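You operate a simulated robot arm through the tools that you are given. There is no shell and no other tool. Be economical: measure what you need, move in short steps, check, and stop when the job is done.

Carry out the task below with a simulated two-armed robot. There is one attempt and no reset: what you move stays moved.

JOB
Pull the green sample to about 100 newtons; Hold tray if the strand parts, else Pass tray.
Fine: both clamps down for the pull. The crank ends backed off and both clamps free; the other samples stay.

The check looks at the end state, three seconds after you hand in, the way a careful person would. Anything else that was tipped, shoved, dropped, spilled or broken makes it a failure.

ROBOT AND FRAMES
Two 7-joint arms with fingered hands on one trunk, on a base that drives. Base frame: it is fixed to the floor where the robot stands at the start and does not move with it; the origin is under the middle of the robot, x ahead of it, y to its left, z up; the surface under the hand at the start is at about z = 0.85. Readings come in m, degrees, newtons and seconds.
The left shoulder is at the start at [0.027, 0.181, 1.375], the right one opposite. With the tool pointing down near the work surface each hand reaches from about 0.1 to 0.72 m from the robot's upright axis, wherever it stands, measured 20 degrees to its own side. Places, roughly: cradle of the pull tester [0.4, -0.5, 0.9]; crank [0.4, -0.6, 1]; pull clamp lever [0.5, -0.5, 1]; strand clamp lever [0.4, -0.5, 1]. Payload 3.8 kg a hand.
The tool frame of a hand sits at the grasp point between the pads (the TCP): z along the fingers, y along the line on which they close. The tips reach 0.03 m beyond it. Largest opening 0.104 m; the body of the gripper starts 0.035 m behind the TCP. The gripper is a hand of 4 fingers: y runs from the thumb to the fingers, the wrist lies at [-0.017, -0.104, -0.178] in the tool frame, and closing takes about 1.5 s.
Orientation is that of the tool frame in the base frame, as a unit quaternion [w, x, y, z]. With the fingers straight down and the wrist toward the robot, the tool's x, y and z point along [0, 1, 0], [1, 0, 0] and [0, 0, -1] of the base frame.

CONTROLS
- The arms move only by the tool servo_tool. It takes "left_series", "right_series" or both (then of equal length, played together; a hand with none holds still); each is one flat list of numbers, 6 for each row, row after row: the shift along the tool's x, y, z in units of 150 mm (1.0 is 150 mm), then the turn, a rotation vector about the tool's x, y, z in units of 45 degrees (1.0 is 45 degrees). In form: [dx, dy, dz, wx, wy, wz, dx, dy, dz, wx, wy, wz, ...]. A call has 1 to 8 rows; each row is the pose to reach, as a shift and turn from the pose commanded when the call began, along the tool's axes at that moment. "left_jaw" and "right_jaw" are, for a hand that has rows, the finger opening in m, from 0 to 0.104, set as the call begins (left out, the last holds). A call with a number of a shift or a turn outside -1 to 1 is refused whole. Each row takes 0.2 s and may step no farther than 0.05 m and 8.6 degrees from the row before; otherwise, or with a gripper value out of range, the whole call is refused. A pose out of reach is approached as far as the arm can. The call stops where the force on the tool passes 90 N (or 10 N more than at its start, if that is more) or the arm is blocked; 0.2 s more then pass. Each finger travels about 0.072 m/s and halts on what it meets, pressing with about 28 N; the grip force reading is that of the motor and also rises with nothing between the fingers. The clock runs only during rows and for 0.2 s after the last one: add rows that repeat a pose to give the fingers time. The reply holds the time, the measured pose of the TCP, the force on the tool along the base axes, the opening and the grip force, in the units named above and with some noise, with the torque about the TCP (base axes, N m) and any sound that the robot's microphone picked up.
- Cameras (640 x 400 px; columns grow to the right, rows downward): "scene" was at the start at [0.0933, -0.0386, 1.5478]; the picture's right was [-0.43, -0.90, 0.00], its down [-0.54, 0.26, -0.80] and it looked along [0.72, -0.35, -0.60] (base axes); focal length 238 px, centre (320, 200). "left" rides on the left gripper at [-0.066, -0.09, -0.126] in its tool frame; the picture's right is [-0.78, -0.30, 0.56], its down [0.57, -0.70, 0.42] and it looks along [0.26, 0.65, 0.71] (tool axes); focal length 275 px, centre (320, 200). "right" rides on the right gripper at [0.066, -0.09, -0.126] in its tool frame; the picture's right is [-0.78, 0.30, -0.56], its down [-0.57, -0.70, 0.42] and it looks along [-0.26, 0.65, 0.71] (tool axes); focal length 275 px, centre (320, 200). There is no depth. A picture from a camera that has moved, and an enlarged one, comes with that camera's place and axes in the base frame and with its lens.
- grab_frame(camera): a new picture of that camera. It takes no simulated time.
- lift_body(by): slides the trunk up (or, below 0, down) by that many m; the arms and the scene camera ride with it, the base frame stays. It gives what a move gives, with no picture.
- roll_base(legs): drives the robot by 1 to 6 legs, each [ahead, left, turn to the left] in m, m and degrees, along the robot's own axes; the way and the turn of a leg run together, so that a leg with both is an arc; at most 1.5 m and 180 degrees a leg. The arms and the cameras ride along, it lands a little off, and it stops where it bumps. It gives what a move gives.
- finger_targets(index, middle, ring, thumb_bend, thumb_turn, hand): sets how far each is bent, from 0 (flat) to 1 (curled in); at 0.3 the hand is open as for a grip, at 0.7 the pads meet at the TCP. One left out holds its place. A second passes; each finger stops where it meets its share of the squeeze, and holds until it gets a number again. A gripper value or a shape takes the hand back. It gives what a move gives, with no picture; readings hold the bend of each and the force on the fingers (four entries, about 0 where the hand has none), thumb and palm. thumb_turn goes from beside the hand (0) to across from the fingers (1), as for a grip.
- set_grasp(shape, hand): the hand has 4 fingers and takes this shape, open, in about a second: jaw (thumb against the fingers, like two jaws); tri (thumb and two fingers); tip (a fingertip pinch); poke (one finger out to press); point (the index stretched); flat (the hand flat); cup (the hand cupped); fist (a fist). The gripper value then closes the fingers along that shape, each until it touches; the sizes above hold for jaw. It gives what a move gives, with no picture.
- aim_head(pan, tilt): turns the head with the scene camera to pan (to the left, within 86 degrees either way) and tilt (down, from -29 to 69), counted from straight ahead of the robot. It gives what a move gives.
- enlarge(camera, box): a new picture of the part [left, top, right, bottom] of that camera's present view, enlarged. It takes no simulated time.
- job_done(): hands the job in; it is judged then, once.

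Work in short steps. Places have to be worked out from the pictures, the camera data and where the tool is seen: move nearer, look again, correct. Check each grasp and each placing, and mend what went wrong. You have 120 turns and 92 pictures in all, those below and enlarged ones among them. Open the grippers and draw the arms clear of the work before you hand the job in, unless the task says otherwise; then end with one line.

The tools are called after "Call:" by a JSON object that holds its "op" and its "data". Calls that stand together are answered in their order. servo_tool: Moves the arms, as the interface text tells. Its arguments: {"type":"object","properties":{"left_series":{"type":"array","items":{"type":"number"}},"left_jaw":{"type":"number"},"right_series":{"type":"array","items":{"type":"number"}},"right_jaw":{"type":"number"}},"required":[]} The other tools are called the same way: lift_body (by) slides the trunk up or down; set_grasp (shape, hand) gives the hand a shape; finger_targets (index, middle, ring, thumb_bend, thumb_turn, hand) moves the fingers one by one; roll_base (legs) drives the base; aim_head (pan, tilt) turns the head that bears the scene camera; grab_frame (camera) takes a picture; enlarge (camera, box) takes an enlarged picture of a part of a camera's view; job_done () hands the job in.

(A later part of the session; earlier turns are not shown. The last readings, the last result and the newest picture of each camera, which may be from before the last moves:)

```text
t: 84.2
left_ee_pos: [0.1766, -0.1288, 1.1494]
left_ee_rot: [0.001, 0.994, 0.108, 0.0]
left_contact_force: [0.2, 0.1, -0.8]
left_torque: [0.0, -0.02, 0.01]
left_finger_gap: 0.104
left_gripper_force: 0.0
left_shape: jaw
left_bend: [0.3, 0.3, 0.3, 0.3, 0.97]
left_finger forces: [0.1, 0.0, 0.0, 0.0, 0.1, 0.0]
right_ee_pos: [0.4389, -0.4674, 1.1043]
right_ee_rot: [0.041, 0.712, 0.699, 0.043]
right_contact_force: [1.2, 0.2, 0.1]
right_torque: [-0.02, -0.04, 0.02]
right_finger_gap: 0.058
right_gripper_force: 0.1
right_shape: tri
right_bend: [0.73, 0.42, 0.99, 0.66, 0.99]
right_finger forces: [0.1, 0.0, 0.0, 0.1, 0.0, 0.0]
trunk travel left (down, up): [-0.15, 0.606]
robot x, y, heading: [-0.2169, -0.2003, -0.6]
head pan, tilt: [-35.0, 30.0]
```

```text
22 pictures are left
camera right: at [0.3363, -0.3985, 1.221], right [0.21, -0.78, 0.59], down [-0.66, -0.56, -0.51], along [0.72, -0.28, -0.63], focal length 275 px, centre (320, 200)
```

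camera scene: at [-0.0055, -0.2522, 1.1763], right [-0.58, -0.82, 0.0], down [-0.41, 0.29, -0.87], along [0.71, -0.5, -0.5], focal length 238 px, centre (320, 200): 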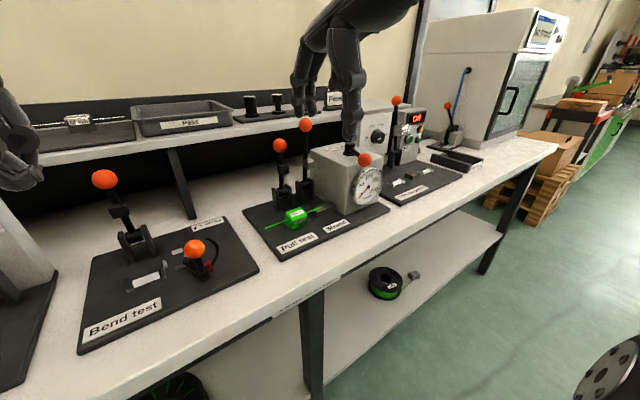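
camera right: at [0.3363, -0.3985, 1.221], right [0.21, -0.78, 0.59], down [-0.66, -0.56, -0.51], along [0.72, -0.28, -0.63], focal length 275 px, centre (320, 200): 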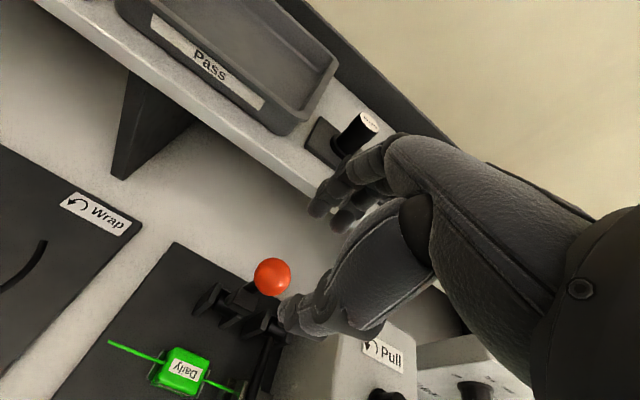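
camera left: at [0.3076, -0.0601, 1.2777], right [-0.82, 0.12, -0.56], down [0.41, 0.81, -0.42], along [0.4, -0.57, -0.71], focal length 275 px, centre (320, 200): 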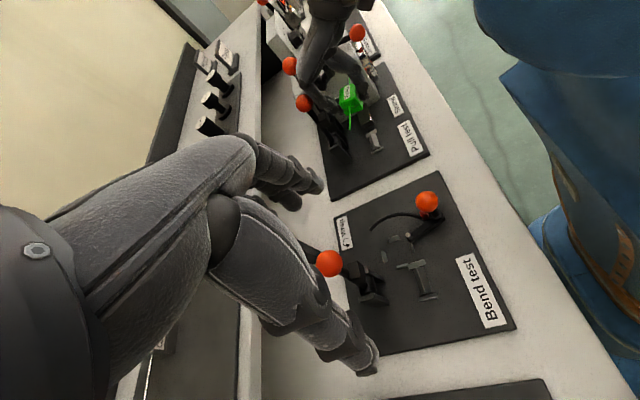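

The left ball is confirmed at (0.447, -0.466, 1.026). I lower and grip it.

Call:
{"op": "servo_tool", "data": {"right_series": [0.013, 0, 0.15, 0, 0, 0, 0.013, 0, 0.3, 0, 0, 0, 0.013, -0.006, 0.45, 0, 0, 0, 0.013, -0.006, 0.53, 0, 0, 0, 0.013, -0.006, 0.53, 0, 0, 0]}}

Call:
{"op": "servo_tool", "data": {"right_series": [0, 0, 0, 0, 0, 0, 0, 0, 0, 0, 0, 0, 0, 0, 0, 0, 0, 0, 0, 0, 0, 0, 0, 0], "right_jaw": 0.0}}

```text
t: 85.4
left_ee_pos: [0.1771, -0.1293, 1.1503]
left_ee_rot: [-0.001, 0.994, 0.109, 0.0]
left_contact_force: [-0.2, 0.5, 0.5]
left_torque: [0.04, -0.01, 0.04]
left_finger_gap: 0.1036
left_gripper_force: 0.1
left_shape: jaw
left_bend: [0.3, 0.3, 0.3, 0.3, 0.97]
left_finger forces: [0.0, 0.0, 0.0, 0.1, 0.0, 0.0]
right_ee_pos: [0.4502, -0.4663, 1.0261]
right_ee_rot: [0.041, 0.713, 0.699, 0.042]
right_contact_force: [0.9, 0.5, 0.1]
right_torque: [0.0, -0.02, 0.0]
right_finger_gap: 0.0578
right_gripper_force: 0.1
right_shape: tri
right_bend: [0.73, 0.42, 0.99, 0.66, 0.99]
right_finger forces: [0.0, 0.0, 0.0, 0.0, 0.0, 0.0]
trunk travel left (down, up): [-0.15, 0.606]
robot x, y, heading: [-0.2197, -0.1978, -0.4]
head pan, tilt: [-35.0, 30.0]
```

```text
t: 86.4
left_ee_pos: [0.1775, -0.1288, 1.1493]
left_ee_rot: [0.0, 0.994, 0.108, -0.002]
left_contact_force: [0.1, 0.2, 0.5]
left_torque: [0.0, -0.01, 0.02]
left_finger_gap: 0.1035
left_gripper_force: 0.0
left_shape: jaw
left_bend: [0.3, 0.3, 0.3, 0.3, 0.97]
left_finger forces: [0.1, 0.0, 0.0, 0.0, 0.1, 0.0]
right_ee_pos: [0.4492, -0.4659, 1.0253]
right_ee_rot: [0.042, 0.713, 0.699, 0.041]
right_contact_force: [-2.1, 0.4, -5.1]
right_torque: [0.06, 0.05, -0.01]
right_finger_gap: 0.0075
right_gripper_force: 27.8
right_shape: tri
right_bend: [0.72, 0.7, 1.0, 0.76, 1.0]
right_finger forces: [12.8, 6.7, 0.1, 0.1, 24.3, 0.0]
trunk travel left (down, up): [-0.15, 0.606]
robot x, y, heading: [-0.2212, -0.2004, -0.1]
head pan, tilt: [-35.0, 30.0]
```

Gripped. I swing the left lever along its arc (R≈0.11 m) to about 48°.

Call:
{"op": "servo_tool", "data": {"right_series": [0, -0.105, 0, -0.13, 0, 0, 0, -0.208, 0.016, -0.26, 0, 0, 0, -0.306, 0.047, -0.38, 0, 0, 0, -0.4, 0.094, -0.48, 0, 0, 0, -0.488, 0.153, -0.55, 0, 0, 0, -0.566, 0.218, -0.6, 0, 0, 0, -0.566, 0.218, -0.6, 0, 0]}}

Call:
{"op": "enlarge", "data": {"camera": "scene", "box": [240, 110, 400, 250]}}

```text
t: 88.0
left_ee_pos: [0.1778, -0.1287, 1.148]
left_ee_rot: [0.0, 0.994, 0.108, 0.0]
left_contact_force: [0.1, 0.1, -0.1]
left_torque: [-0.01, -0.02, 0.02]
left_finger_gap: 0.1038
left_gripper_force: 0.0
left_shape: jaw
left_bend: [0.3, 0.3, 0.3, 0.3, 0.97]
left_finger forces: [0.0, 0.0, 0.0, 0.1, 0.1, 0.0]
right_ee_pos: [0.3705, -0.4646, 0.9834]
right_ee_rot: [0.208, 0.683, 0.669, 0.205]
right_contact_force: [16.7, -2.4, 2.9]
right_torque: [0.17, -1.35, 0.22]
right_finger_gap: 0.0086
right_gripper_force: 27.9
right_shape: tri
right_bend: [0.72, 0.7, 1.0, 0.75, 1.0]
right_finger forces: [28.6, 10.6, 0.0, 0.0, 32.4, 0.0]
trunk travel left (down, up): [-0.15, 0.606]
robot x, y, heading: [-0.2182, -0.2, -0.6]
head pan, tilt: [-35.0, 30.0]
```

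```text
2.86 times, centred on (320, 180) of scene
camera zoom: at [-0.0038, -0.2526, 1.1761], right [-0.58, -0.82, 0.0], down [-0.41, 0.29, -0.87], along [0.71, -0.5, -0.5], focal length 679 px, centre (320, 257)
```

zoom: 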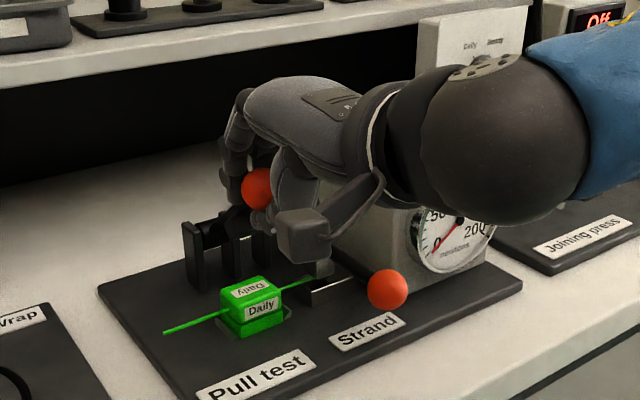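

I continue to about 62°, then release and draw back along the fingers.

Call:
{"op": "servo_tool", "data": {"right_series": [0, -0.085, 0.02, -0.05, 0, 0, 0, -0.169, 0.047, -0.1, 0, 0, 0, -0.169, 0.047, -0.1, 0, 0]}}

Call:
{"op": "servo_tool", "data": {"right_series": [0, 0, 0, 0, 0, 0, 0, 0, 0, 0, 0, 0, 0, 0, 0, 0, 0, 0, 0, 0, -0.2, 0, 0, 0, 0, 0, -0.4, 0, 0, 0, 0, 0.1, -0.6, 0, 0, 0, 0, 0.2, -0.75, 0, 0, 0, 0, 0.2, -0.75, 0, 0, 0], "right_jaw": 0.065}}

Call:
{"op": "enlarge", "data": {"camera": "scene", "box": [240, 110, 400, 250]}}

```text
t: 88.8
left_ee_pos: [0.1801, -0.1298, 1.1474]
left_ee_rot: [0.001, 0.994, 0.108, -0.001]
left_contact_force: [-0.3, -0.2, -0.3]
left_torque: [0.03, 0.02, -0.02]
left_finger_gap: 0.1035
left_gripper_force: 0.0
left_shape: jaw
left_bend: [0.3, 0.3, 0.3, 0.3, 0.97]
left_finger forces: [0.0, 0.0, 0.1, 0.0, 0.0, 0.0]
right_ee_pos: [0.3535, -0.4656, 0.9635]
right_ee_rot: [0.235, 0.676, 0.66, 0.229]
right_contact_force: [24.2, -3.9, 4.2]
right_torque: [0.2, -1.63, 0.29]
right_finger_gap: 0.0077
right_gripper_force: 28.6
right_shape: tri
right_bend: [0.71, 0.7, 1.0, 0.75, 1.0]
right_finger forces: [33.8, 17.6, 0.0, 0.0, 32.8, 0.1]
trunk travel left (down, up): [-0.15, 0.606]
robot x, y, heading: [-0.2183, -0.199, -0.2]
head pan, tilt: [-35.0, 30.0]
```

```text
t: 90.6
left_ee_pos: [0.1774, -0.1284, 1.1496]
left_ee_rot: [-0.001, 0.994, 0.108, -0.001]
left_contact_force: [0.3, -1.0, 0.0]
left_torque: [-0.02, 0.01, 0.0]
left_finger_gap: 0.1038
left_gripper_force: 0.1
left_shape: jaw
left_bend: [0.3, 0.3, 0.3, 0.3, 0.97]
left_finger forces: [0.1, 0.0, 0.0, 0.1, 0.0, 0.0]
right_ee_pos: [0.3049, -0.4632, 1.0685]
right_ee_rot: [0.233, 0.675, 0.661, 0.23]
right_contact_force: [-0.4, 0.1, -0.3]
right_torque: [-0.02, 0.0, -0.02]
right_finger_gap: 0.0646
right_gripper_force: 0.1
right_shape: tri
right_bend: [0.73, 0.4, 0.99, 0.62, 0.99]
right_finger forces: [0.0, 0.0, 0.0, 0.0, 0.1, 0.0]
right hand out of reach, approached as far as the arm can: row 5, 6
trunk travel left (down, up): [-0.15, 0.606]
robot x, y, heading: [-0.2207, -0.2028, -0.4]
head pan, tilt: [-35.0, 30.0]
```

```text
2.86 times, centred on (320, 180) of scene
camera zoom: at [-0.0053, -0.2523, 1.1763], right [-0.58, -0.82, 0.0], down [-0.41, 0.29, -0.87], along [0.71, -0.5, -0.5], focal length 679 px, centre (320, 257)
```

zoom: 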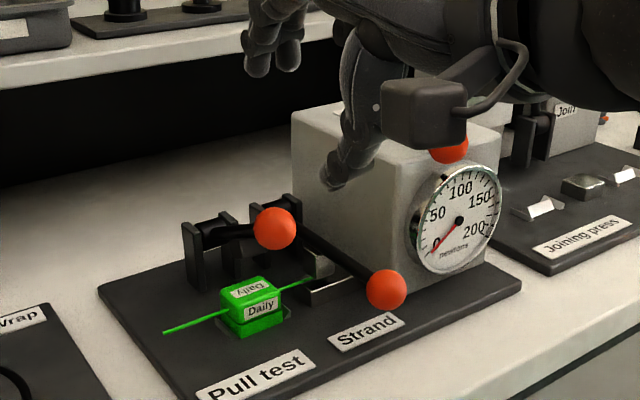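

The left lever rests at about 62°, ball at (0.352, -0.466, 0.96). I straighten, close and press it down from above.

Call:
{"op": "servo_tool", "data": {"right_series": [0, 0.05, 0, 0.12, 0, 0, 0.01, 0.1, 0.06, 0.25, 0, 0, 0.02, 0.16, 0.12, 0.38, 0, 0, 0.02, 0.218, 0.176, 0.5, 0, 0, 0.02, 0.218, 0.176, 0.6, 0, 0, 0.02, 0.218, 0.176, 0.6, 0, 0], "right_jaw": 0.0}}

Call:
{"op": "servo_tool", "data": {"right_series": [0, -0.04, 0.15, 0, 0, 0, 0, -0.08, 0.3, 0, 0, 0, 0, -0.12, 0.42, 0, 0, 0, 0, -0.15, 0.52, 0, 0, 0, 0, -0.18, 0.62, 0, 0, 0, 0, -0.2, 0.68, 0, 0, 0, 0, -0.2, 0.68, 0, 0, 0]}}

Call:
{"op": "enlarge", "data": {"camera": "scene", "box": [240, 110, 400, 250]}}

```text
t: 92.0
left_ee_pos: [0.1772, -0.1295, 1.1487]
left_ee_rot: [0.0, 0.994, 0.108, 0.0]
left_contact_force: [-0.3, 0.3, -1.1]
left_torque: [-0.03, 0.03, -0.01]
left_finger_gap: 0.1041
left_gripper_force: 0.1
left_shape: jaw
left_bend: [0.3, 0.3, 0.3, 0.3, 0.97]
left_finger forces: [0.1, 0.1, 0.1, 0.0, 0.1, 0.0]
right_ee_pos: [0.3467, -0.4621, 1.0696]
right_ee_rot: [0.071, 0.71, 0.697, 0.069]
right_contact_force: [0.5, 0.4, -0.5]
right_torque: [-0.02, 0.02, -0.01]
right_finger_gap: 0.0002
right_gripper_force: 28.2
right_shape: tri
right_bend: [0.7, 0.7, 1.0, 0.47, 1.0]
right_finger forces: [0.0, 0.0, 0.0, 0.0, 0.0, 0.0]
trunk travel left (down, up): [-0.15, 0.606]
robot x, y, heading: [-0.2195, -0.1997, -0.5]
head pan, tilt: [-35.0, 30.0]
```

```text
t: 93.6
left_ee_pos: [0.1772, -0.1293, 1.15]
left_ee_rot: [0.0, 0.994, 0.107, 0.0]
left_contact_force: [0.1, -0.5, 0.0]
left_torque: [0.0, 0.04, 0.01]
left_finger_gap: 0.1038
left_gripper_force: 0.0
left_shape: jaw
left_bend: [0.3, 0.3, 0.3, 0.3, 0.97]
left_finger forces: [0.0, 0.0, 0.0, 0.0, 0.0, 0.0]
right_ee_pos: [0.3372, -0.4635, 0.9638]
right_ee_rot: [0.07, 0.71, 0.697, 0.069]
right_contact_force: [-0.8, 0.0, 0.4]
right_torque: [-0.03, -0.02, -0.04]
right_finger_gap: 0.0
right_gripper_force: 28.2
right_shape: tri
right_bend: [0.7, 0.7, 1.0, 0.47, 1.0]
right_finger forces: [0.1, 0.1, 0.0, 0.0, 0.0, 0.0]
trunk travel left (down, up): [-0.15, 0.606]
robot x, y, heading: [-0.2217, -0.1974, -0.0]
head pan, tilt: [-35.0, 30.0]
```

```text
2.86 times, centred on (320, 180) of scene
camera zoom: at [-0.0054, -0.2522, 1.1764], right [-0.58, -0.82, 0.0], down [-0.41, 0.29, -0.87], along [0.71, -0.5, -0.5], focal length 679 px, centre (320, 257)
```

zoom: 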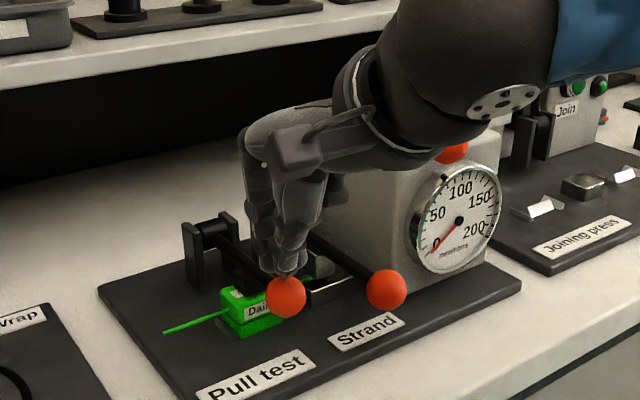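

The left lever is nearly down. I press until there is firm resistance.

Call:
{"op": "servo_tool", "data": {"right_series": [0, -0.02, 0.06, 0, 0, 0, 0, -0.03, 0.12, 0, 0, 0, 0, -0.04, 0.18, 0, 0, 0, 0, -0.05, 0.22, 0, 0, 0, 0, -0.05, 0.22, 0, 0, 0]}}

```text
t: 94.7
left_ee_pos: [0.1706, -0.1295, 1.1516]
left_ee_rot: [0.001, 0.994, 0.107, 0.002]
left_contact_force: [-0.3, 0.0, -0.2]
left_torque: [0.02, -0.04, 0.0]
left_finger_gap: 0.1036
left_gripper_force: 0.1
left_shape: jaw
left_bend: [0.3, 0.3, 0.3, 0.3, 0.97]
left_finger forces: [0.0, 0.0, 0.0, 0.0, 0.1, 0.1]
right_ee_pos: [0.3352, -0.4579, 0.951]
right_ee_rot: [0.088, 0.706, 0.697, 0.089]
right_contact_force: [-28.6, -3.5, 42.8]
right_torque: [-0.34, 0.81, -0.13]
right_finger_gap: 0.0
right_gripper_force: 27.8
right_shape: tri
right_bend: [0.7, 0.7, 1.0, 0.46, 1.0]
right_finger forces: [0.1, 0.1, 0.1, 0.1, 82.5, 0.0]
trunk travel left (down, up): [-0.15, 0.606]
robot x, y, heading: [-0.2193, -0.1997, -0.4]
head pan, tilt: [-35.0, 30.0]
stopped in row 5 (right hand): the force on the tool passed its limit at 91 N (the readings are from after the stop); the commanded pose is now the measured one
```

Both levers are firmly down. I rise and move beside the crank ball (near (0.32, -0.595, 1.005)) on its left side to push it counter-clockwise.

Call:
{"op": "servo_tool", "data": {"right_series": [0, 0.05, -0.2, 0, 0, 0, 0, 0.1, -0.4, 0, 0, 0, 0, 0.15, -0.6, 0, 0, 0, 0, 0.19, -0.776, 0, 0, 0, 0, 0.19, -0.776, 0, 0, 0]}}

Call:
{"op": "servo_tool", "data": {"right_series": [-0.2, -0.02, 0, 0, 0, 0, -0.4, -0.03, 0, 0, 0, 0, -0.58, -0.05, 0, 0, 0, 0, -0.58, -0.08, 0.15, 0, 0, 0, -0.58, -0.12, 0.28, 0, 0, 0, -0.58, -0.12, 0.28, 0, 0, 0]}}

Call:
{"op": "enlarge", "data": {"camera": "scene", "box": [240, 90, 440, 250]}}

```text
t: 95.9
left_ee_pos: [0.1777, -0.129, 1.15]
left_ee_rot: [0.0, 0.994, 0.108, -0.001]
left_contact_force: [0.0, 0.3, 0.5]
left_torque: [-0.01, 0.04, 0.02]
left_finger_gap: 0.1035
left_gripper_force: 0.1
left_shape: jaw
left_bend: [0.3, 0.3, 0.3, 0.3, 0.97]
left_finger forces: [0.0, 0.1, 0.0, 0.0, 0.0, 0.0]
right_ee_pos: [0.3436, -0.4597, 1.0609]
right_ee_rot: [0.08, 0.708, 0.697, 0.082]
right_contact_force: [-0.6, -0.2, 1.0]
right_torque: [-0.02, -0.01, 0.0]
right_finger_gap: 0.0
right_gripper_force: 28.1
right_shape: tri
right_bend: [0.7, 0.7, 1.0, 0.46, 1.0]
right_finger forces: [0.0, 0.0, 0.0, 0.0, 0.0, 0.0]
trunk travel left (down, up): [-0.15, 0.606]
robot x, y, heading: [-0.2195, -0.1986, -0.6]
head pan, tilt: [-35.0, 30.0]
```

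```text
t: 97.3
left_ee_pos: [0.1774, -0.1298, 1.1492]
left_ee_rot: [0.001, 0.994, 0.107, 0.0]
left_contact_force: [0.2, -0.3, 0.1]
left_torque: [0.0, 0.02, 0.0]
left_finger_gap: 0.104
left_gripper_force: 0.1
left_shape: jaw
left_bend: [0.3, 0.3, 0.3, 0.3, 0.97]
left_finger forces: [0.0, 0.0, 0.0, 0.0, 0.0, 0.0]
right_ee_pos: [0.3323, -0.5458, 1.0163]
right_ee_rot: [0.081, 0.707, 0.697, 0.083]
right_contact_force: [0.4, -0.2, -0.2]
right_torque: [0.0, 0.01, 0.04]
right_finger_gap: 0.0
right_gripper_force: 28.0
right_shape: tri
right_bend: [0.7, 0.7, 1.0, 0.46, 1.0]
right_finger forces: [0.0, 0.0, 0.0, 0.0, 0.1, 0.1]
trunk travel left (down, up): [-0.15, 0.606]
robot x, y, heading: [-0.2193, -0.1996, -0.4]
head pan, tilt: [-35.0, 30.0]
```

```text
2.50 times, centred on (340, 170) of scene
camera zoom: at [-0.0059, -0.2525, 1.1764], right [-0.58, -0.82, 0.0], down [-0.41, 0.29, -0.87], along [0.71, -0.5, -0.5], focal length 594 px, centre (270, 275)
```

zoom: 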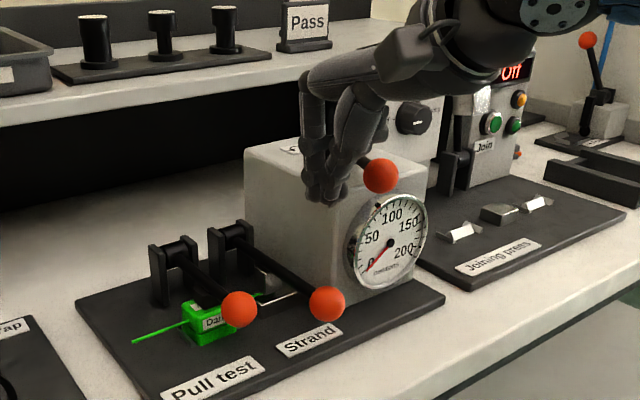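

Both clamps are down, and the gauge is visible at 0 N. I push the crank about 60° counter-clockwise and read the gauge.

Call:
{"op": "servo_tool", "data": {"right_series": [-0.1, 0, 0, 0, 0, 0, -0.187, 0, 0, 0, 0, 0, -0.25, -0.025, -0.005, 0, 0, 0, -0.318, -0.043, -0.01, 0, 0, 0, -0.39, -0.042, -0.01, 0, 0, 0, -0.457, -0.036, -0.008, 0, 0, 0, -0.52, -0.01, -0.002, 0, 0, 0, -0.585, 0.018, 0.004, 0, 0, 0]}}

Call:
{"op": "enlarge", "data": {"camera": "scene", "box": [290, 90, 440, 220]}}

```text
t: 99.1
left_ee_pos: [0.1763, -0.1297, 1.1485]
left_ee_rot: [0.0, 0.994, 0.107, 0.0]
left_contact_force: [1.2, -0.2, -0.1]
left_torque: [0.0, -0.02, 0.0]
left_finger_gap: 0.1039
left_gripper_force: 0.0
left_shape: jaw
left_bend: [0.3, 0.3, 0.3, 0.3, 0.97]
left_finger forces: [0.0, 0.0, 0.1, 0.0, 0.0, 0.0]
right_ee_pos: [0.3334, -0.6341, 1.0175]
right_ee_rot: [0.081, 0.707, 0.697, 0.081]
right_contact_force: [-2.8, 2.9, 1.3]
right_torque: [0.02, -0.01, 0.01]
right_finger_gap: 0.0
right_gripper_force: 28.2
right_shape: tri
right_bend: [0.7, 0.7, 1.0, 0.46, 1.0]
right_finger forces: [0.1, 4.5, 0.0, 0.0, 0.0, 0.0]
trunk travel left (down, up): [-0.15, 0.606]
robot x, y, heading: [-0.2215, -0.1962, -0.3]
head pan, tilt: [-35.0, 30.0]
```

```text
3.08 times, centred on (365, 155) of scene
camera zoom: at [-0.0063, -0.2521, 1.1765], right [-0.58, -0.82, 0.0], down [-0.41, 0.29, -0.87], along [0.71, -0.5, -0.5], focal length 732 px, centre (182, 338)
```

zoom: 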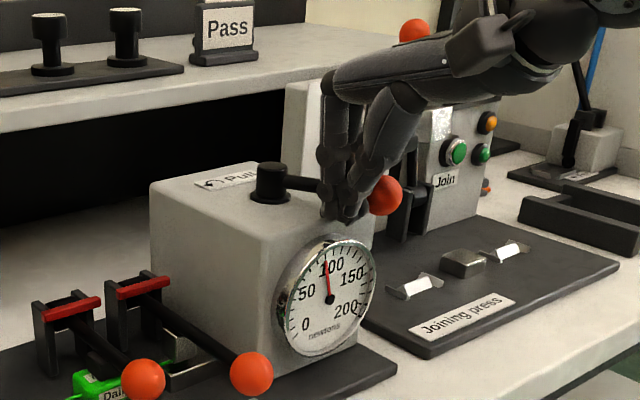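

The gauge already shows about 95 N. I read it precisely.

Call:
{"op": "enlarge", "data": {"camera": "scene", "box": [350, 165, 382, 213]}}

Call:
{"op": "enlarge", "data": {"camera": "scene", "box": [290, 190, 360, 240]}}

```text
8.33 times, centred on (366, 189) of scene
camera zoom: at [-0.0063, -0.2521, 1.1765], right [-0.58, -0.82, 0.0], down [-0.41, 0.29, -0.87], along [0.71, -0.5, -0.5], focal length 1982 px, centre (-63, 292)
```

zoom: 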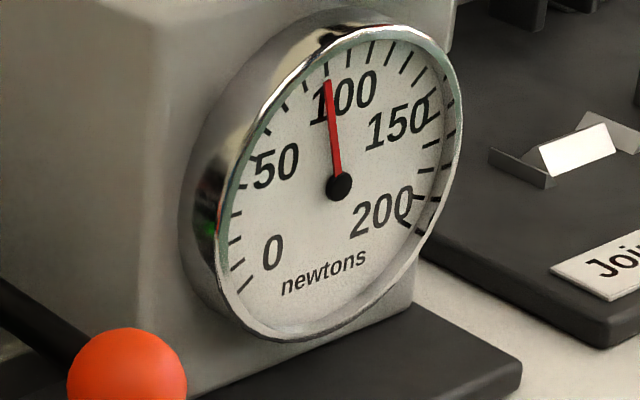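

```text
8.00 times, centred on (325, 215) of scene
camera zoom: at [-0.0063, -0.2521, 1.1765], right [-0.58, -0.82, 0.0], down [-0.41, 0.29, -0.87], along [0.71, -0.5, -0.5], focal length 1902 px, centre (280, 80)
```

zoom: 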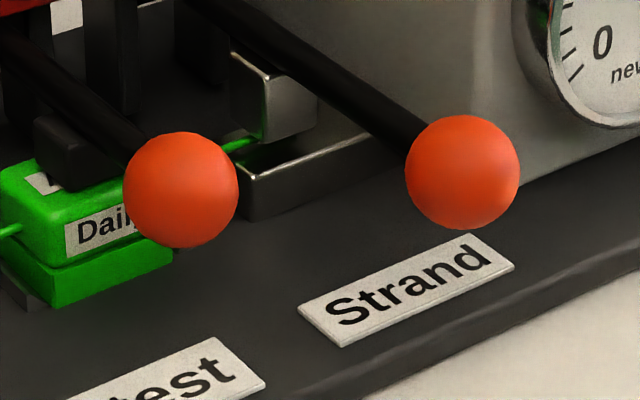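

The needle reads about 90 N on 10 N ticks, and the strand is intact. I push the crank about 7° further.

Call:
{"op": "servo_tool", "data": {"right_series": [-0.02, 0.013, 0.003, 0, 0, 0, -0.039, 0.028, 0.006, 0, 0, 0, -0.039, 0.028, 0.006, 0, 0, 0]}}

Call:
{"op": "enlarge", "data": {"camera": "scene", "box": [350, 165, 382, 213]}}

```text
t: 99.9
left_ee_pos: [0.1761, -0.1298, 1.1485]
left_ee_rot: [0.0, 0.994, 0.107, 0.0]
left_contact_force: [0.4, -0.6, 0.1]
left_torque: [0.01, -0.01, 0.03]
left_finger_gap: 0.1035
left_gripper_force: 0.1
left_shape: jaw
left_bend: [0.3, 0.3, 0.3, 0.3, 0.97]
left_finger forces: [0.0, 0.0, 0.0, 0.0, 0.0, 0.0]
right_ee_pos: [0.3386, -0.6394, 1.0179]
right_ee_rot: [0.082, 0.707, 0.697, 0.082]
right_contact_force: [-3.0, 2.0, 2.3]
right_torque: [-0.07, -0.04, -0.02]
right_finger_gap: 0.0
right_gripper_force: 28.1
right_shape: tri
right_bend: [0.7, 0.7, 1.0, 0.46, 1.0]
right_finger forces: [0.0, 3.7, 0.1, 0.1, 0.0, 0.1]
trunk travel left (down, up): [-0.15, 0.606]
robot x, y, heading: [-0.2191, -0.1972, 0.0]
head pan, tilt: [-35.0, 30.0]
```

```text
8.33 times, centred on (366, 189) of scene
camera zoom: at [-0.0063, -0.2522, 1.1765], right [-0.58, -0.82, 0.0], down [-0.41, 0.29, -0.87], along [0.71, -0.5, -0.5], focal length 1982 px, centre (-63, 292)
```

zoom: 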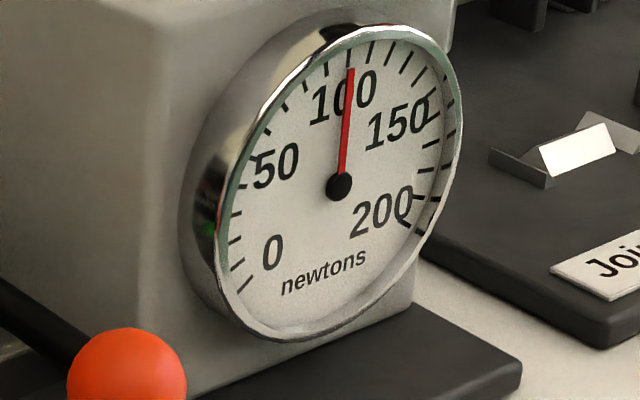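

The needle sits on 100 N and the strand has not parted, so the sample belongs on the Pass tray. Now I lift over the crank ball to its far side to push it back clockwise.

Call:
{"op": "servo_tool", "data": {"right_series": [0, 0.042, -0.18, 0, 0, 0, 0, 0.084, -0.357, 0, 0, 0, -0.08, 0.3, -0.305, 0, 0, 0, -0.164, 0.52, -0.254, 0, 0, 0, -0.164, 0.48, -0.09, 0, 0, 0, -0.164, 0.444, 0.05, 0, 0, 0, -0.164, 0.444, 0.05, 0, 0, 0]}}

Call:
{"op": "enlarge", "data": {"camera": "scene", "box": [270, 90, 440, 240]}}

```text
t: 101.5
left_ee_pos: [0.1763, -0.1295, 1.1495]
left_ee_rot: [-0.001, 0.994, 0.107, 0.0]
left_contact_force: [-0.2, -0.1, -1.0]
left_torque: [-0.03, -0.02, -0.02]
left_finger_gap: 0.1035
left_gripper_force: 0.0
left_shape: jaw
left_bend: [0.3, 0.3, 0.3, 0.3, 0.97]
left_finger forces: [0.0, 0.1, 0.0, 0.0, 0.0, 0.0]
right_ee_pos: [0.4025, -0.6663, 1.0227]
right_ee_rot: [0.08, 0.708, 0.697, 0.081]
right_contact_force: [0.0, 0.4, 0.4]
right_torque: [-0.01, -0.01, 0.01]
right_finger_gap: 0.0
right_gripper_force: 27.6
right_shape: tri
right_bend: [0.7, 0.7, 1.0, 0.46, 1.0]
right_finger forces: [0.0, 0.0, 0.1, 0.1, 0.0, 0.0]
trunk travel left (down, up): [-0.15, 0.606]
robot x, y, heading: [-0.2209, -0.1957, -0.5]
head pan, tilt: [-35.0, 30.0]
```

```text
2.67 times, centred on (355, 165) of scene
camera zoom: at [-0.0059, -0.2524, 1.1764], right [-0.58, -0.82, 0.0], down [-0.41, 0.29, -0.87], along [0.71, -0.5, -0.5], focal length 634 px, centre (227, 293)
```

zoom: 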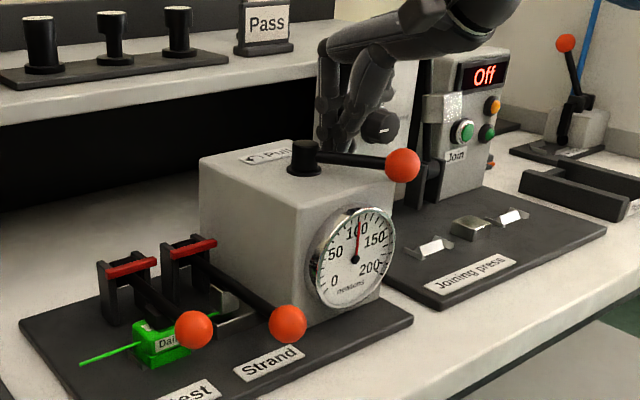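

The crank holds at 100 N and the strand is intact. I sweep the probe clockwise to push the crank back to its start.

Call:
{"op": "servo_tool", "data": {"right_series": [-0.011, -0.133, -0.031, 0, 0, 0, 0.004, -0.243, -0.0575, 0, 0, 0, 0.049, -0.347, -0.082, 0, 0, 0, 0.117, -0.436, -0.103, 0, 0, 0, 0.16, -0.47, -0.11, 0, 0, 0, 0.195, -0.496, -0.117, 0, 0, 0, 0.255, -0.527, -0.125, 0, 0, 0, 0.255, -0.527, -0.125, 0, 0, 0]}}

Call:
{"op": "enlarge", "data": {"camera": "scene", "box": [270, 90, 440, 240]}}

```text
t: 103.3
left_ee_pos: [0.1778, -0.1301, 1.1491]
left_ee_rot: [0.0, 0.994, 0.108, -0.001]
left_contact_force: [-0.1, -0.2, 0.2]
left_torque: [-0.04, -0.01, 0.0]
left_finger_gap: 0.1038
left_gripper_force: 0.0
left_shape: jaw
left_bend: [0.3, 0.3, 0.3, 0.3, 0.97]
left_finger forces: [0.1, 0.0, 0.1, 0.0, 0.0, 0.1]
right_ee_pos: [0.3242, -0.6275, 1.0245]
right_ee_rot: [0.08, 0.708, 0.697, 0.082]
right_contact_force: [10.7, -4.8, 0.8]
right_torque: [-0.05, -0.22, -0.14]
right_finger_gap: 0.0001
right_gripper_force: 28.6
right_shape: tri
right_bend: [0.7, 0.7, 1.0, 0.48, 1.0]
right_finger forces: [0.0, 0.0, 0.1, 0.1, 0.0, 0.1]
trunk travel left (down, up): [-0.15, 0.606]
robot x, y, heading: [-0.2213, -0.1979, -0.2]
head pan, tilt: [-35.0, 30.0]
```

```text
2.67 times, centred on (355, 165) of scene
camera zoom: at [-0.0045, -0.253, 1.176], right [-0.58, -0.82, 0.0], down [-0.41, 0.29, -0.87], along [0.71, -0.5, -0.5], focal length 634 px, centre (227, 293)
```

zoom: 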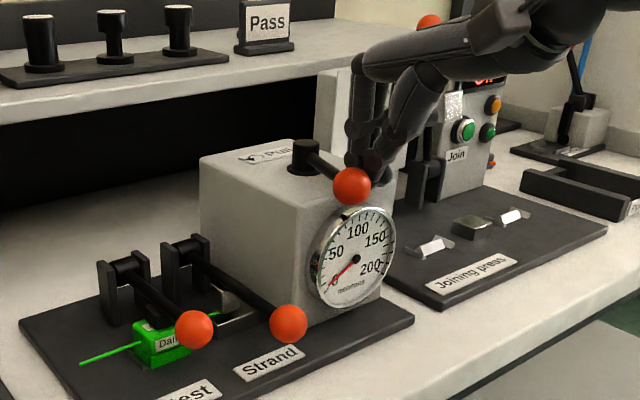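

The gauge is back near 0, but the crank is still a few degrees short of its starting angle. I push slightly further.

Call:
{"op": "servo_tool", "data": {"right_series": [0.04, -0.025, -0.005, 0, 0, 0, 0.08, -0.045, -0.01, 0, 0, 0, 0.12, -0.055, -0.012, 0, 0, 0, 0.12, -0.055, -0.012, 0, 0, 0]}}

Call:
{"op": "servo_tool", "data": {"right_series": [-0.1, -0.1, 0, 0, 0, 0, -0.1, -0.1, -0.25, 0, 0, 0, -0.1, -0.1, -0.5, 0, 0, 0, -0.1, -0.2, -0.75, 0, 0, 0, -0.1, -0.2, -0.75, 0, 0, 0]}}

Call:
{"op": "enlarge", "data": {"camera": "scene", "box": [290, 130, 420, 240]}}

```text
t: 104.3
left_ee_pos: [0.1781, -0.1353, 1.1496]
left_ee_rot: [-0.003, 0.994, 0.107, -0.001]
left_contact_force: [0.5, 0.1, -0.4]
left_torque: [0.0, 0.02, -0.03]
left_finger_gap: 0.1038
left_gripper_force: 0.0
left_shape: jaw
left_bend: [0.3, 0.3, 0.3, 0.3, 0.97]
left_finger forces: [0.0, 0.1, 0.1, 0.0, 0.0, 0.1]
right_ee_pos: [0.3201, -0.6219, 1.0245]
right_ee_rot: [0.086, 0.713, 0.691, 0.081]
right_contact_force: [18.0, -46.1, 5.3]
right_torque: [-0.88, -0.45, -1.22]
right_finger_gap: 0.0001
right_gripper_force: 27.9
right_shape: tri
right_bend: [0.7, 0.7, 1.0, 0.51, 1.0]
right_finger forces: [64.5, 0.0, 0.1, 0.0, 0.0, 0.0]
trunk travel left (down, up): [-0.15, 0.606]
robot x, y, heading: [-0.2243, -0.195, -0.3]
head pan, tilt: [-35.0, 30.0]
```

```text
t: 105.5
left_ee_pos: [0.178, -0.1291, 1.1493]
left_ee_rot: [0.0, 0.994, 0.107, -0.001]
left_contact_force: [1.2, -0.1, -0.5]
left_torque: [0.0, 0.03, 0.03]
left_finger_gap: 0.1039
left_gripper_force: 0.0
left_shape: jaw
left_bend: [0.3, 0.3, 0.3, 0.3, 0.97]
left_finger forces: [0.0, 0.0, 0.0, 0.1, 0.1, 0.0]
right_ee_pos: [0.2626, -0.623, 1.1263]
right_ee_rot: [0.08, 0.708, 0.697, 0.082]
right_contact_force: [-0.1, 0.6, 0.2]
right_torque: [0.03, 0.01, 0.0]
right_finger_gap: 0.0
right_gripper_force: 27.9
right_shape: tri
right_bend: [0.7, 0.7, 1.0, 0.54, 1.0]
right_finger forces: [0.0, 0.0, 0.0, 0.1, 0.1, 0.1]
trunk travel left (down, up): [-0.15, 0.606]
robot x, y, heading: [-0.2237, -0.2, -0.4]
head pan, tilt: [-35.0, 30.0]
```

```text
3.64 times, centred on (355, 185) of scene
camera zoom: at [-0.0055, -0.2527, 1.1762], right [-0.58, -0.82, 0.0], down [-0.41, 0.29, -0.87], along [0.71, -0.5, -0.5], focal length 865 px, centre (193, 254)
```

zoom: 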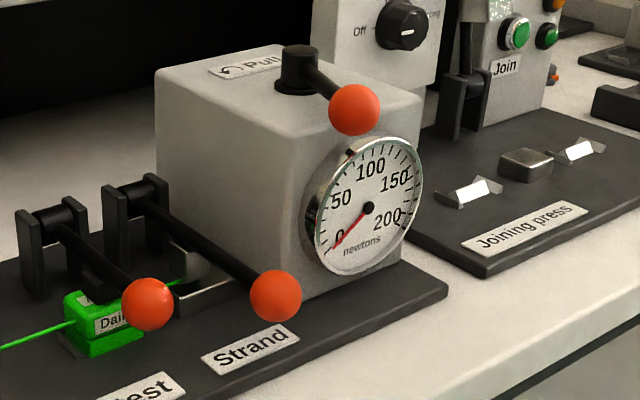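

The crank is at its stop and the gauge reads 0. To free the clamps I drive back 0.1 m for arm room and bring the right hand, leaned about 40°, in front of the right lever's ball (0.307, -0.53, 0.91).

Call:
{"op": "roll_base", "data": {"legs": [[-0.1, 0, 0]]}}

Call:
{"op": "servo_tool", "data": {"right_series": [0.12, 0.08, 0.17, -0.12, 0, 0, 0.25, 0.16, 0.34, -0.24, 0, 0, 0.37, 0.25, 0.51, -0.36, 0, 0, 0.5, 0.33, 0.68, -0.48, 0, 0, 0.62, 0.41, 0.8, -0.6, 0, 0, 0.62, 0.41, 0.8, -0.6, 0, 0], "right_jaw": 0.06}}

Call:
{"op": "grab_frame", "data": {"camera": "right"}}

```text
t: 106.7
left_ee_pos: [0.0758, -0.1287, 1.1512]
left_ee_rot: [0.0, 0.994, 0.107, -0.001]
left_contact_force: [-0.5, 1.1, 0.6]
left_torque: [0.01, -0.02, 0.01]
left_finger_gap: 0.1035
left_gripper_force: 0.1
left_shape: jaw
left_bend: [0.3, 0.3, 0.3, 0.3, 0.97]
left_finger forces: [0.0, 0.0, 0.0, 0.0, 0.1, 0.0]
right_ee_pos: [0.1589, -0.6234, 1.1278]
right_ee_rot: [0.08, 0.708, 0.696, 0.082]
right_contact_force: [0.2, 0.5, 0.1]
right_torque: [0.02, 0.0, 0.01]
right_finger_gap: 0.0
right_gripper_force: 27.8
right_shape: tri
right_bend: [0.7, 0.7, 1.0, 0.54, 1.0]
right_finger forces: [0.1, 0.1, 0.0, 0.0, 0.1, 0.0]
trunk travel left (down, up): [-0.15, 0.606]
robot x, y, heading: [-0.3213, -0.199, -0.3]
head pan, tilt: [-35.0, 30.0]
```

```text
t: 108.1
left_ee_pos: [0.0754, -0.1297, 1.1492]
left_ee_rot: [0.0, 0.994, 0.107, 0.0]
left_contact_force: [-0.5, -0.5, -0.2]
left_torque: [0.0, 0.01, -0.02]
left_finger_gap: 0.1035
left_gripper_force: 0.2
left_shape: jaw
left_bend: [0.3, 0.3, 0.3, 0.3, 0.97]
left_finger forces: [0.1, 0.0, 0.1, 0.0, 0.0, 0.1]
right_ee_pos: [0.2496, -0.5298, 1.0234]
right_ee_rot: [0.244, 0.669, 0.659, 0.243]
right_contact_force: [0.5, -0.4, 0.7]
right_torque: [0.0, 0.0, 0.03]
right_finger_gap: 0.0598
right_gripper_force: 0.1
right_shape: tri
right_bend: [0.73, 0.41, 0.99, 0.65, 0.99]
right_finger forces: [0.0, 0.0, 0.0, 0.0, 0.1, 0.0]
trunk travel left (down, up): [-0.15, 0.606]
robot x, y, heading: [-0.3218, -0.1975, -0.5]
head pan, tilt: [-35.0, 30.0]
```

```text
10 pictures are left
camera right: at [0.1014, -0.4603, 1.0632], right [-0.15, -0.78, 0.61], down [-0.27, -0.57, -0.78], along [0.95, -0.28, -0.13], focal length 275 px, centre (320, 200)
```

right: 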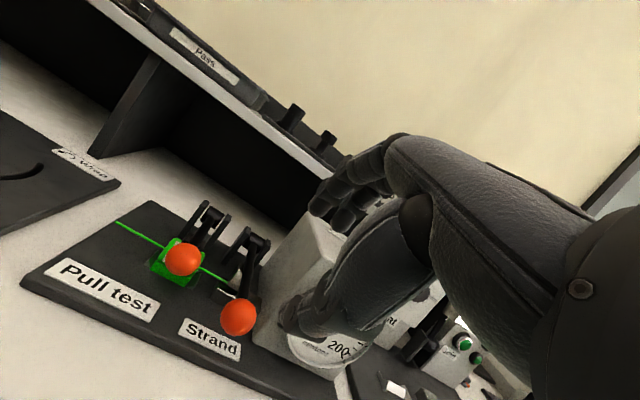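

The ball is confirmed at (0.307, -0.529, 0.912). I move in and grip it.

Call:
{"op": "servo_tool", "data": {"right_series": [0.01, -0.1, 0.1, 0, 0, 0, 0.01, -0.187, 0.3, 0, 0, 0, 0.01, -0.187, 0.5, 0, 0, 0, 0.01, -0.187, 0.7, 0, 0, 0, 0.01, -0.187, 0.76, 0, 0, 0, 0.01, -0.187, 0.76, 0, 0, 0]}}

Call:
{"op": "servo_tool", "data": {"right_series": [0, 0, 0, 0, 0, 0, 0, 0, 0, 0, 0, 0, 0, 0, 0, 0, 0, 0, 0, 0, 0, 0, 0, 0], "right_jaw": 0.0}}

```text
t: 109.5
left_ee_pos: [0.0754, -0.129, 1.1499]
left_ee_rot: [0.0, 0.994, 0.107, -0.001]
left_contact_force: [0.0, -0.5, -0.3]
left_torque: [-0.01, 0.01, 0.01]
left_finger_gap: 0.1036
left_gripper_force: 0.0
left_shape: jaw
left_bend: [0.3, 0.3, 0.3, 0.3, 0.97]
left_finger forces: [0.0, 0.0, 0.0, 0.0, 0.0, 0.1]
right_ee_pos: [0.3011, -0.5291, 0.9169]
right_ee_rot: [0.244, 0.67, 0.658, 0.242]
right_contact_force: [-0.8, 0.1, -0.3]
right_torque: [0.01, 0.03, -0.01]
right_finger_gap: 0.0599
right_gripper_force: 0.2
right_shape: tri
right_bend: [0.73, 0.41, 0.99, 0.65, 0.99]
right_finger forces: [0.1, 0.1, 0.0, 0.0, 0.0, 0.0]
trunk travel left (down, up): [-0.15, 0.606]
robot x, y, heading: [-0.3237, -0.195, -0.5]
head pan, tilt: [-35.0, 30.0]
```

```text
t: 110.5
left_ee_pos: [0.0762, -0.1287, 1.151]
left_ee_rot: [-0.001, 0.994, 0.107, 0.0]
left_contact_force: [0.4, 0.9, 0.3]
left_torque: [-0.01, 0.03, -0.04]
left_finger_gap: 0.1039
left_gripper_force: 0.1
left_shape: jaw
left_bend: [0.3, 0.3, 0.3, 0.3, 0.97]
left_finger forces: [0.0, 0.0, 0.0, 0.1, 0.0, 0.1]
right_ee_pos: [0.2999, -0.5284, 0.9174]
right_ee_rot: [0.243, 0.669, 0.66, 0.242]
right_contact_force: [-5.9, 4.9, -1.1]
right_torque: [-0.02, -0.15, 0.49]
right_finger_gap: 0.0224
right_gripper_force: 27.8
right_shape: tri
right_bend: [0.74, 0.59, 1.0, 0.75, 1.0]
right_finger forces: [23.1, 14.5, 0.2, 0.1, 23.1, 0.0]
trunk travel left (down, up): [-0.15, 0.606]
robot x, y, heading: [-0.3248, -0.1968, -0.3]
head pan, tilt: [-35.0, 30.0]
```

Gripped. I lift the lever along its arc to about 30° from vertical.

Call:
{"op": "servo_tool", "data": {"right_series": [0, 0.07, -0.07, 0, 0, 0, 0, 0.141, -0.135, 0.05, 0, 0, 0, 0.305, -0.236, 0.15, 0, 0, 0, 0.487, -0.301, 0.3, 0, 0, 0, 0.68, -0.327, 0.45, 0, 0, 0, 0.873, -0.313, 0.6, 0, 0, 0, 0.873, -0.313, 0.6, 0, 0]}}

```text
t: 112.1
left_ee_pos: [0.0762, -0.1276, 1.1495]
left_ee_rot: [0.002, 0.994, 0.107, -0.001]
left_contact_force: [0.1, -0.6, -0.4]
left_torque: [-0.01, -0.02, -0.02]
left_finger_gap: 0.1035
left_gripper_force: 0.0
left_shape: jaw
left_bend: [0.3, 0.3, 0.3, 0.3, 0.97]
left_finger forces: [0.0, 0.0, 0.0, 0.0, 0.0, 0.0]
right_ee_pos: [0.3725, -0.5287, 1.0413]
right_ee_rot: [0.079, 0.708, 0.697, 0.08]
right_contact_force: [1.3, 14.9, -2.5]
right_torque: [0.3, -0.1, 0.49]
right_finger_gap: 0.0194
right_gripper_force: 28.1
right_shape: tri
right_bend: [0.74, 0.74, 1.0, 0.79, 1.0]
right_finger forces: [23.5, 10.4, 0.0, 0.0, 14.0, 0.0]
trunk travel left (down, up): [-0.15, 0.606]
robot x, y, heading: [-0.3205, -0.1949, -0.3]
head pan, tilt: [-35.0, 30.0]
```

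Still holding. I continue to upright.

Call:
{"op": "servo_tool", "data": {"right_series": [0, 0.19, -0.037, 0.05, 0, 0, 0, 0.384, -0.033, 0.1, 0, 0, 0, 0.479, -0.017, 0.1, 0, 0, 0, 0.52, 0, 0.1, 0, 0, 0, 0.52, 0, 0.1, 0, 0]}}

Call:
{"op": "enlarge", "data": {"camera": "scene", "box": [250, 90, 400, 220]}}

```text
t: 113.3
left_ee_pos: [0.0707, -0.128, 1.1505]
left_ee_rot: [0.001, 0.994, 0.106, 0.002]
left_contact_force: [-0.5, -0.2, -0.2]
left_torque: [0.0, 0.01, 0.07]
left_finger_gap: 0.1036
left_gripper_force: 0.0
left_shape: jaw
left_bend: [0.3, 0.3, 0.3, 0.3, 0.97]
left_finger forces: [0.0, 0.0, 0.1, 0.0, 0.0, 0.0]
right_ee_pos: [0.4414, -0.5322, 1.0607]
right_ee_rot: [0.053, 0.711, 0.699, 0.055]
right_contact_force: [-33.8, 9.4, 3.2]
right_torque: [0.2, 0.6, 0.11]
right_finger_gap: 0.0181
right_gripper_force: 27.8
right_shape: tri
right_bend: [0.75, 0.74, 1.0, 0.78, 0.99]
right_finger forces: [1.7, 1.9, 0.0, 0.1, 34.9, 0.0]
trunk travel left (down, up): [-0.15, 0.606]
robot x, y, heading: [-0.3231, -0.2001, -0.5]
head pan, tilt: [-35.0, 30.0]
```

```text
3.08 times, centred on (325, 155) of scene
camera zoom: at [-0.1117, -0.251, 1.1775], right [-0.58, -0.82, 0.0], down [-0.4, 0.29, -0.87], along [0.71, -0.5, -0.5], focal length 732 px, centre (305, 338)
```

zoom: 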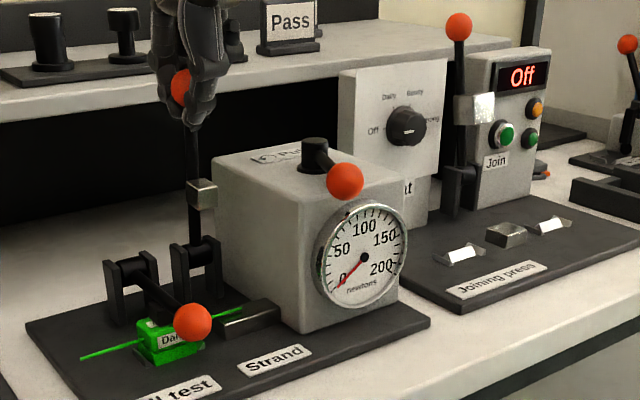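

The right lever is upright at its stop. I release, rise and draw back, then prepare for the left lever.

Call:
{"op": "servo_tool", "data": {"right_series": [0, -0.03, 0, 0, 0, 0, 0, -0.03, 0, 0, 0, 0, 0, -0.03, -0.1, 0, 0, 0, 0, -0.03, -0.3, 0, 0, 0, 0, -0.03, -0.5, 0, 0, 0, 0.1, -0.3, -0.6, 0, 0, 0, 0.2, -0.6, -0.6, 0, 0, 0, 0.3, -0.9, -0.5, 0, 0, 0], "right_jaw": 0.06}}

```text
t: 115.1
left_ee_pos: [0.0751, -0.1307, 1.1504]
left_ee_rot: [0.0, 0.994, 0.106, 0.0]
left_contact_force: [-0.5, 0.1, -1.0]
left_torque: [0.02, -0.01, 0.02]
left_finger_gap: 0.1039
left_gripper_force: 0.0
left_shape: jaw
left_bend: [0.3, 0.3, 0.3, 0.3, 0.97]
left_finger forces: [0.1, 0.0, 0.1, 0.0, 0.0, 0.1]
right_ee_pos: [0.3031, -0.4836, 1.1126]
right_ee_rot: [0.053, 0.711, 0.699, 0.055]
right_contact_force: [-0.8, 0.4, 1.2]
right_torque: [0.05, 0.0, 0.01]
right_finger_gap: 0.0598
right_gripper_force: 0.2
right_shape: tri
right_bend: [0.73, 0.41, 0.99, 0.65, 0.99]
right_finger forces: [0.1, 0.0, 0.0, 0.0, 0.0, 0.0]
right hand out of reach, approached as far as the arm can: row 5
trunk travel left (down, up): [-0.15, 0.606]
robot x, y, heading: [-0.3226, -0.1996, -0.4]
head pan, tilt: [-35.0, 30.0]
```

I lean the hand again and approach the left lever's ball (0.343, -0.466, 0.908).

Call:
{"op": "servo_tool", "data": {"right_series": [0.03, -0.1, 0.12, -0.15, 0, 0, 0.06, -0.2, 0.28, -0.3, 0, 0, 0.09, -0.3, 0.45, -0.45, 0, 0, 0.124, -0.36, 0.62, -0.6, 0, 0, 0.124, -0.358, 0.787, -0.75, 0, 0, 0.124, -0.358, 0.787, -0.75, 0, 0]}}

Call:
{"op": "grab_frame", "data": {"camera": "right"}}

```text
t: 116.5
left_ee_pos: [0.0763, -0.1286, 1.1498]
left_ee_rot: [0.0, 0.994, 0.107, 0.001]
left_contact_force: [-0.6, 0.3, 0.0]
left_torque: [0.03, -0.01, 0.01]
left_finger_gap: 0.1036
left_gripper_force: 0.0
left_shape: jaw
left_bend: [0.3, 0.3, 0.3, 0.3, 0.97]
left_finger forces: [0.1, 0.1, 0.0, 0.1, 0.0, 0.0]
right_ee_pos: [0.2686, -0.4646, 0.9862]
right_ee_rot: [0.257, 0.665, 0.653, 0.255]
right_contact_force: [-0.6, -0.6, -0.6]
right_torque: [-0.01, 0.01, -0.02]
right_finger_gap: 0.0596
right_gripper_force: 0.0
right_shape: tri
right_bend: [0.73, 0.41, 0.99, 0.65, 0.99]
right_finger forces: [0.1, 0.0, 0.0, 0.0, 0.0, 0.1]
trunk travel left (down, up): [-0.15, 0.606]
robot x, y, heading: [-0.3223, -0.1983, -0.4]
head pan, tilt: [-35.0, 30.0]
```

```text
8 pictures are left
camera right: at [0.1175, -0.3965, 1.0199], right [-0.17, -0.78, 0.61], down [-0.24, -0.57, -0.79], along [0.96, -0.28, -0.09], focal length 275 px, centre (320, 200)
```

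right: 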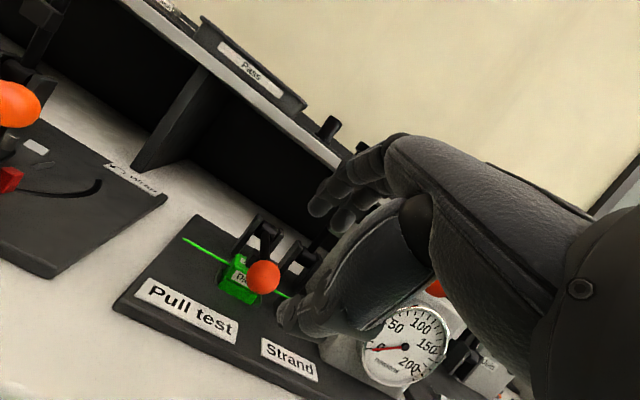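

The ball is confirmed. I move in along the fingers and grip.

Call:
{"op": "servo_tool", "data": {"right_series": [0, 0.03, 0.2, 0, 0, 0, 0, 0.03, 0.4, 0, 0, 0, 0, 0.03, 0.55, 0, 0, 0, 0, 0.03, 0.61, 0, 0, 0, 0, 0.03, 0.61, 0, 0, 0]}}

Call:
{"op": "servo_tool", "data": {"right_series": [0, 0, 0, 0, 0, 0, 0, 0, 0, 0, 0, 0, 0, 0, 0, 0, 0, 0, 0, 0, 0, 0, 0, 0], "right_jaw": 0.0}}

```text
t: 117.7
left_ee_pos: [0.0767, -0.1291, 1.1493]
left_ee_rot: [0.0, 0.994, 0.107, 0.0]
left_contact_force: [0.1, 0.5, -0.1]
left_torque: [0.03, 0.0, 0.02]
left_finger_gap: 0.1037
left_gripper_force: 0.0
left_shape: jaw
left_bend: [0.3, 0.3, 0.3, 0.3, 0.97]
left_finger forces: [0.0, 0.0, 0.0, 0.1, 0.0, 0.0]
right_ee_pos: [0.3335, -0.4661, 0.9226]
right_ee_rot: [0.257, 0.665, 0.653, 0.255]
right_contact_force: [0.0, 0.4, 0.1]
right_torque: [-0.02, 0.01, 0.03]
right_finger_gap: 0.0599
right_gripper_force: 0.0
right_shape: tri
right_bend: [0.73, 0.41, 0.99, 0.65, 0.99]
right_finger forces: [0.0, 0.1, 0.0, 0.0, 0.0, 0.1]
trunk travel left (down, up): [-0.15, 0.606]
robot x, y, heading: [-0.3237, -0.193, -0.3]
head pan, tilt: [-35.0, 30.0]
```

```text
t: 118.7
left_ee_pos: [0.0756, -0.1293, 1.15]
left_ee_rot: [0.0, 0.994, 0.107, 0.0]
left_contact_force: [0.1, 0.0, 0.6]
left_torque: [-0.01, 0.0, -0.01]
left_finger_gap: 0.104
left_gripper_force: 0.1
left_shape: jaw
left_bend: [0.3, 0.3, 0.3, 0.3, 0.97]
left_finger forces: [0.0, 0.1, 0.0, 0.0, 0.0, 0.0]
right_ee_pos: [0.3337, -0.4645, 0.9234]
right_ee_rot: [0.258, 0.664, 0.654, 0.256]
right_contact_force: [0.9, 0.9, 1.7]
right_torque: [-0.02, -0.42, 0.19]
right_finger_gap: 0.0218
right_gripper_force: 27.8
right_shape: tri
right_bend: [0.74, 0.63, 1.0, 0.74, 1.0]
right_finger forces: [16.0, 12.4, 0.1, 0.1, 23.8, 0.1]
trunk travel left (down, up): [-0.15, 0.606]
robot x, y, heading: [-0.3194, -0.2012, -0.3]
head pan, tilt: [-35.0, 30.0]
```

Gripped. I lift the left lever along its arc to upright.

Call:
{"op": "servo_tool", "data": {"right_series": [0, 0.11, -0.097, 0.05, 0, 0, 0, 0.237, -0.168, 0.15, 0, 0, 0, 0.377, -0.212, 0.28, 0, 0, 0, 0.522, -0.226, 0.42, 0, 0, 0, 0.668, -0.209, 0.56, 0, 0, 0, 0.807, -0.162, 0.68, 0, 0, 0, 0.933, -0.088, 0.75, 0, 0, 0, 0.99, -0.05, 0.75, 0, 0]}}

Call:
{"op": "enlarge", "data": {"camera": "scene", "box": [240, 90, 400, 220]}}

```text
t: 120.5
left_ee_pos: [0.076, -0.1293, 1.1495]
left_ee_rot: [0.0, 0.994, 0.106, -0.001]
left_contact_force: [0.3, 0.3, -1.2]
left_torque: [0.0, 0.0, 0.02]
left_finger_gap: 0.1036
left_gripper_force: 0.0
left_shape: jaw
left_bend: [0.3, 0.3, 0.3, 0.3, 0.97]
left_finger forces: [0.0, 0.1, 0.1, 0.1, 0.0, 0.0]
right_ee_pos: [0.4388, -0.4685, 1.0261]
right_ee_rot: [0.052, 0.711, 0.7, 0.053]
right_contact_force: [-0.2, 3.0, -2.8]
right_torque: [0.06, 0.09, 0.09]
right_finger_gap: 0.0191
right_gripper_force: 27.9
right_shape: tri
right_bend: [0.75, 0.73, 1.0, 0.8, 1.0]
right_finger forces: [11.9, 6.1, 0.0, 0.0, 13.8, 0.0]
trunk travel left (down, up): [-0.15, 0.606]
robot x, y, heading: [-0.321, -0.197, -0.6]
head pan, tilt: [-35.0, 30.0]
```

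```text
3.08 times, centred on (320, 155) of scene
camera zoom: at [-0.1063, -0.252, 1.1762], right [-0.58, -0.82, 0.0], down [-0.41, 0.29, -0.87], along [0.71, -0.5, -0.5], focal length 732 px, centre (320, 338)
```

zoom: 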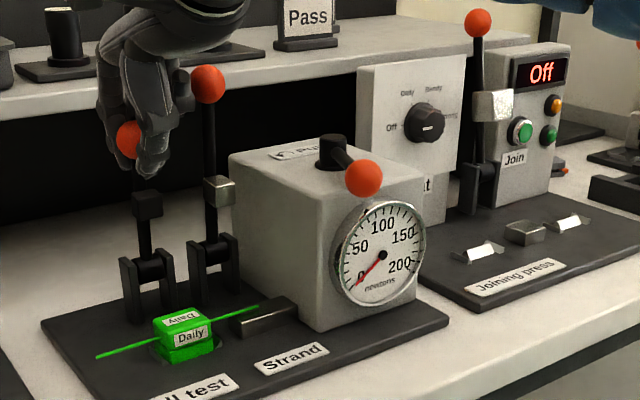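

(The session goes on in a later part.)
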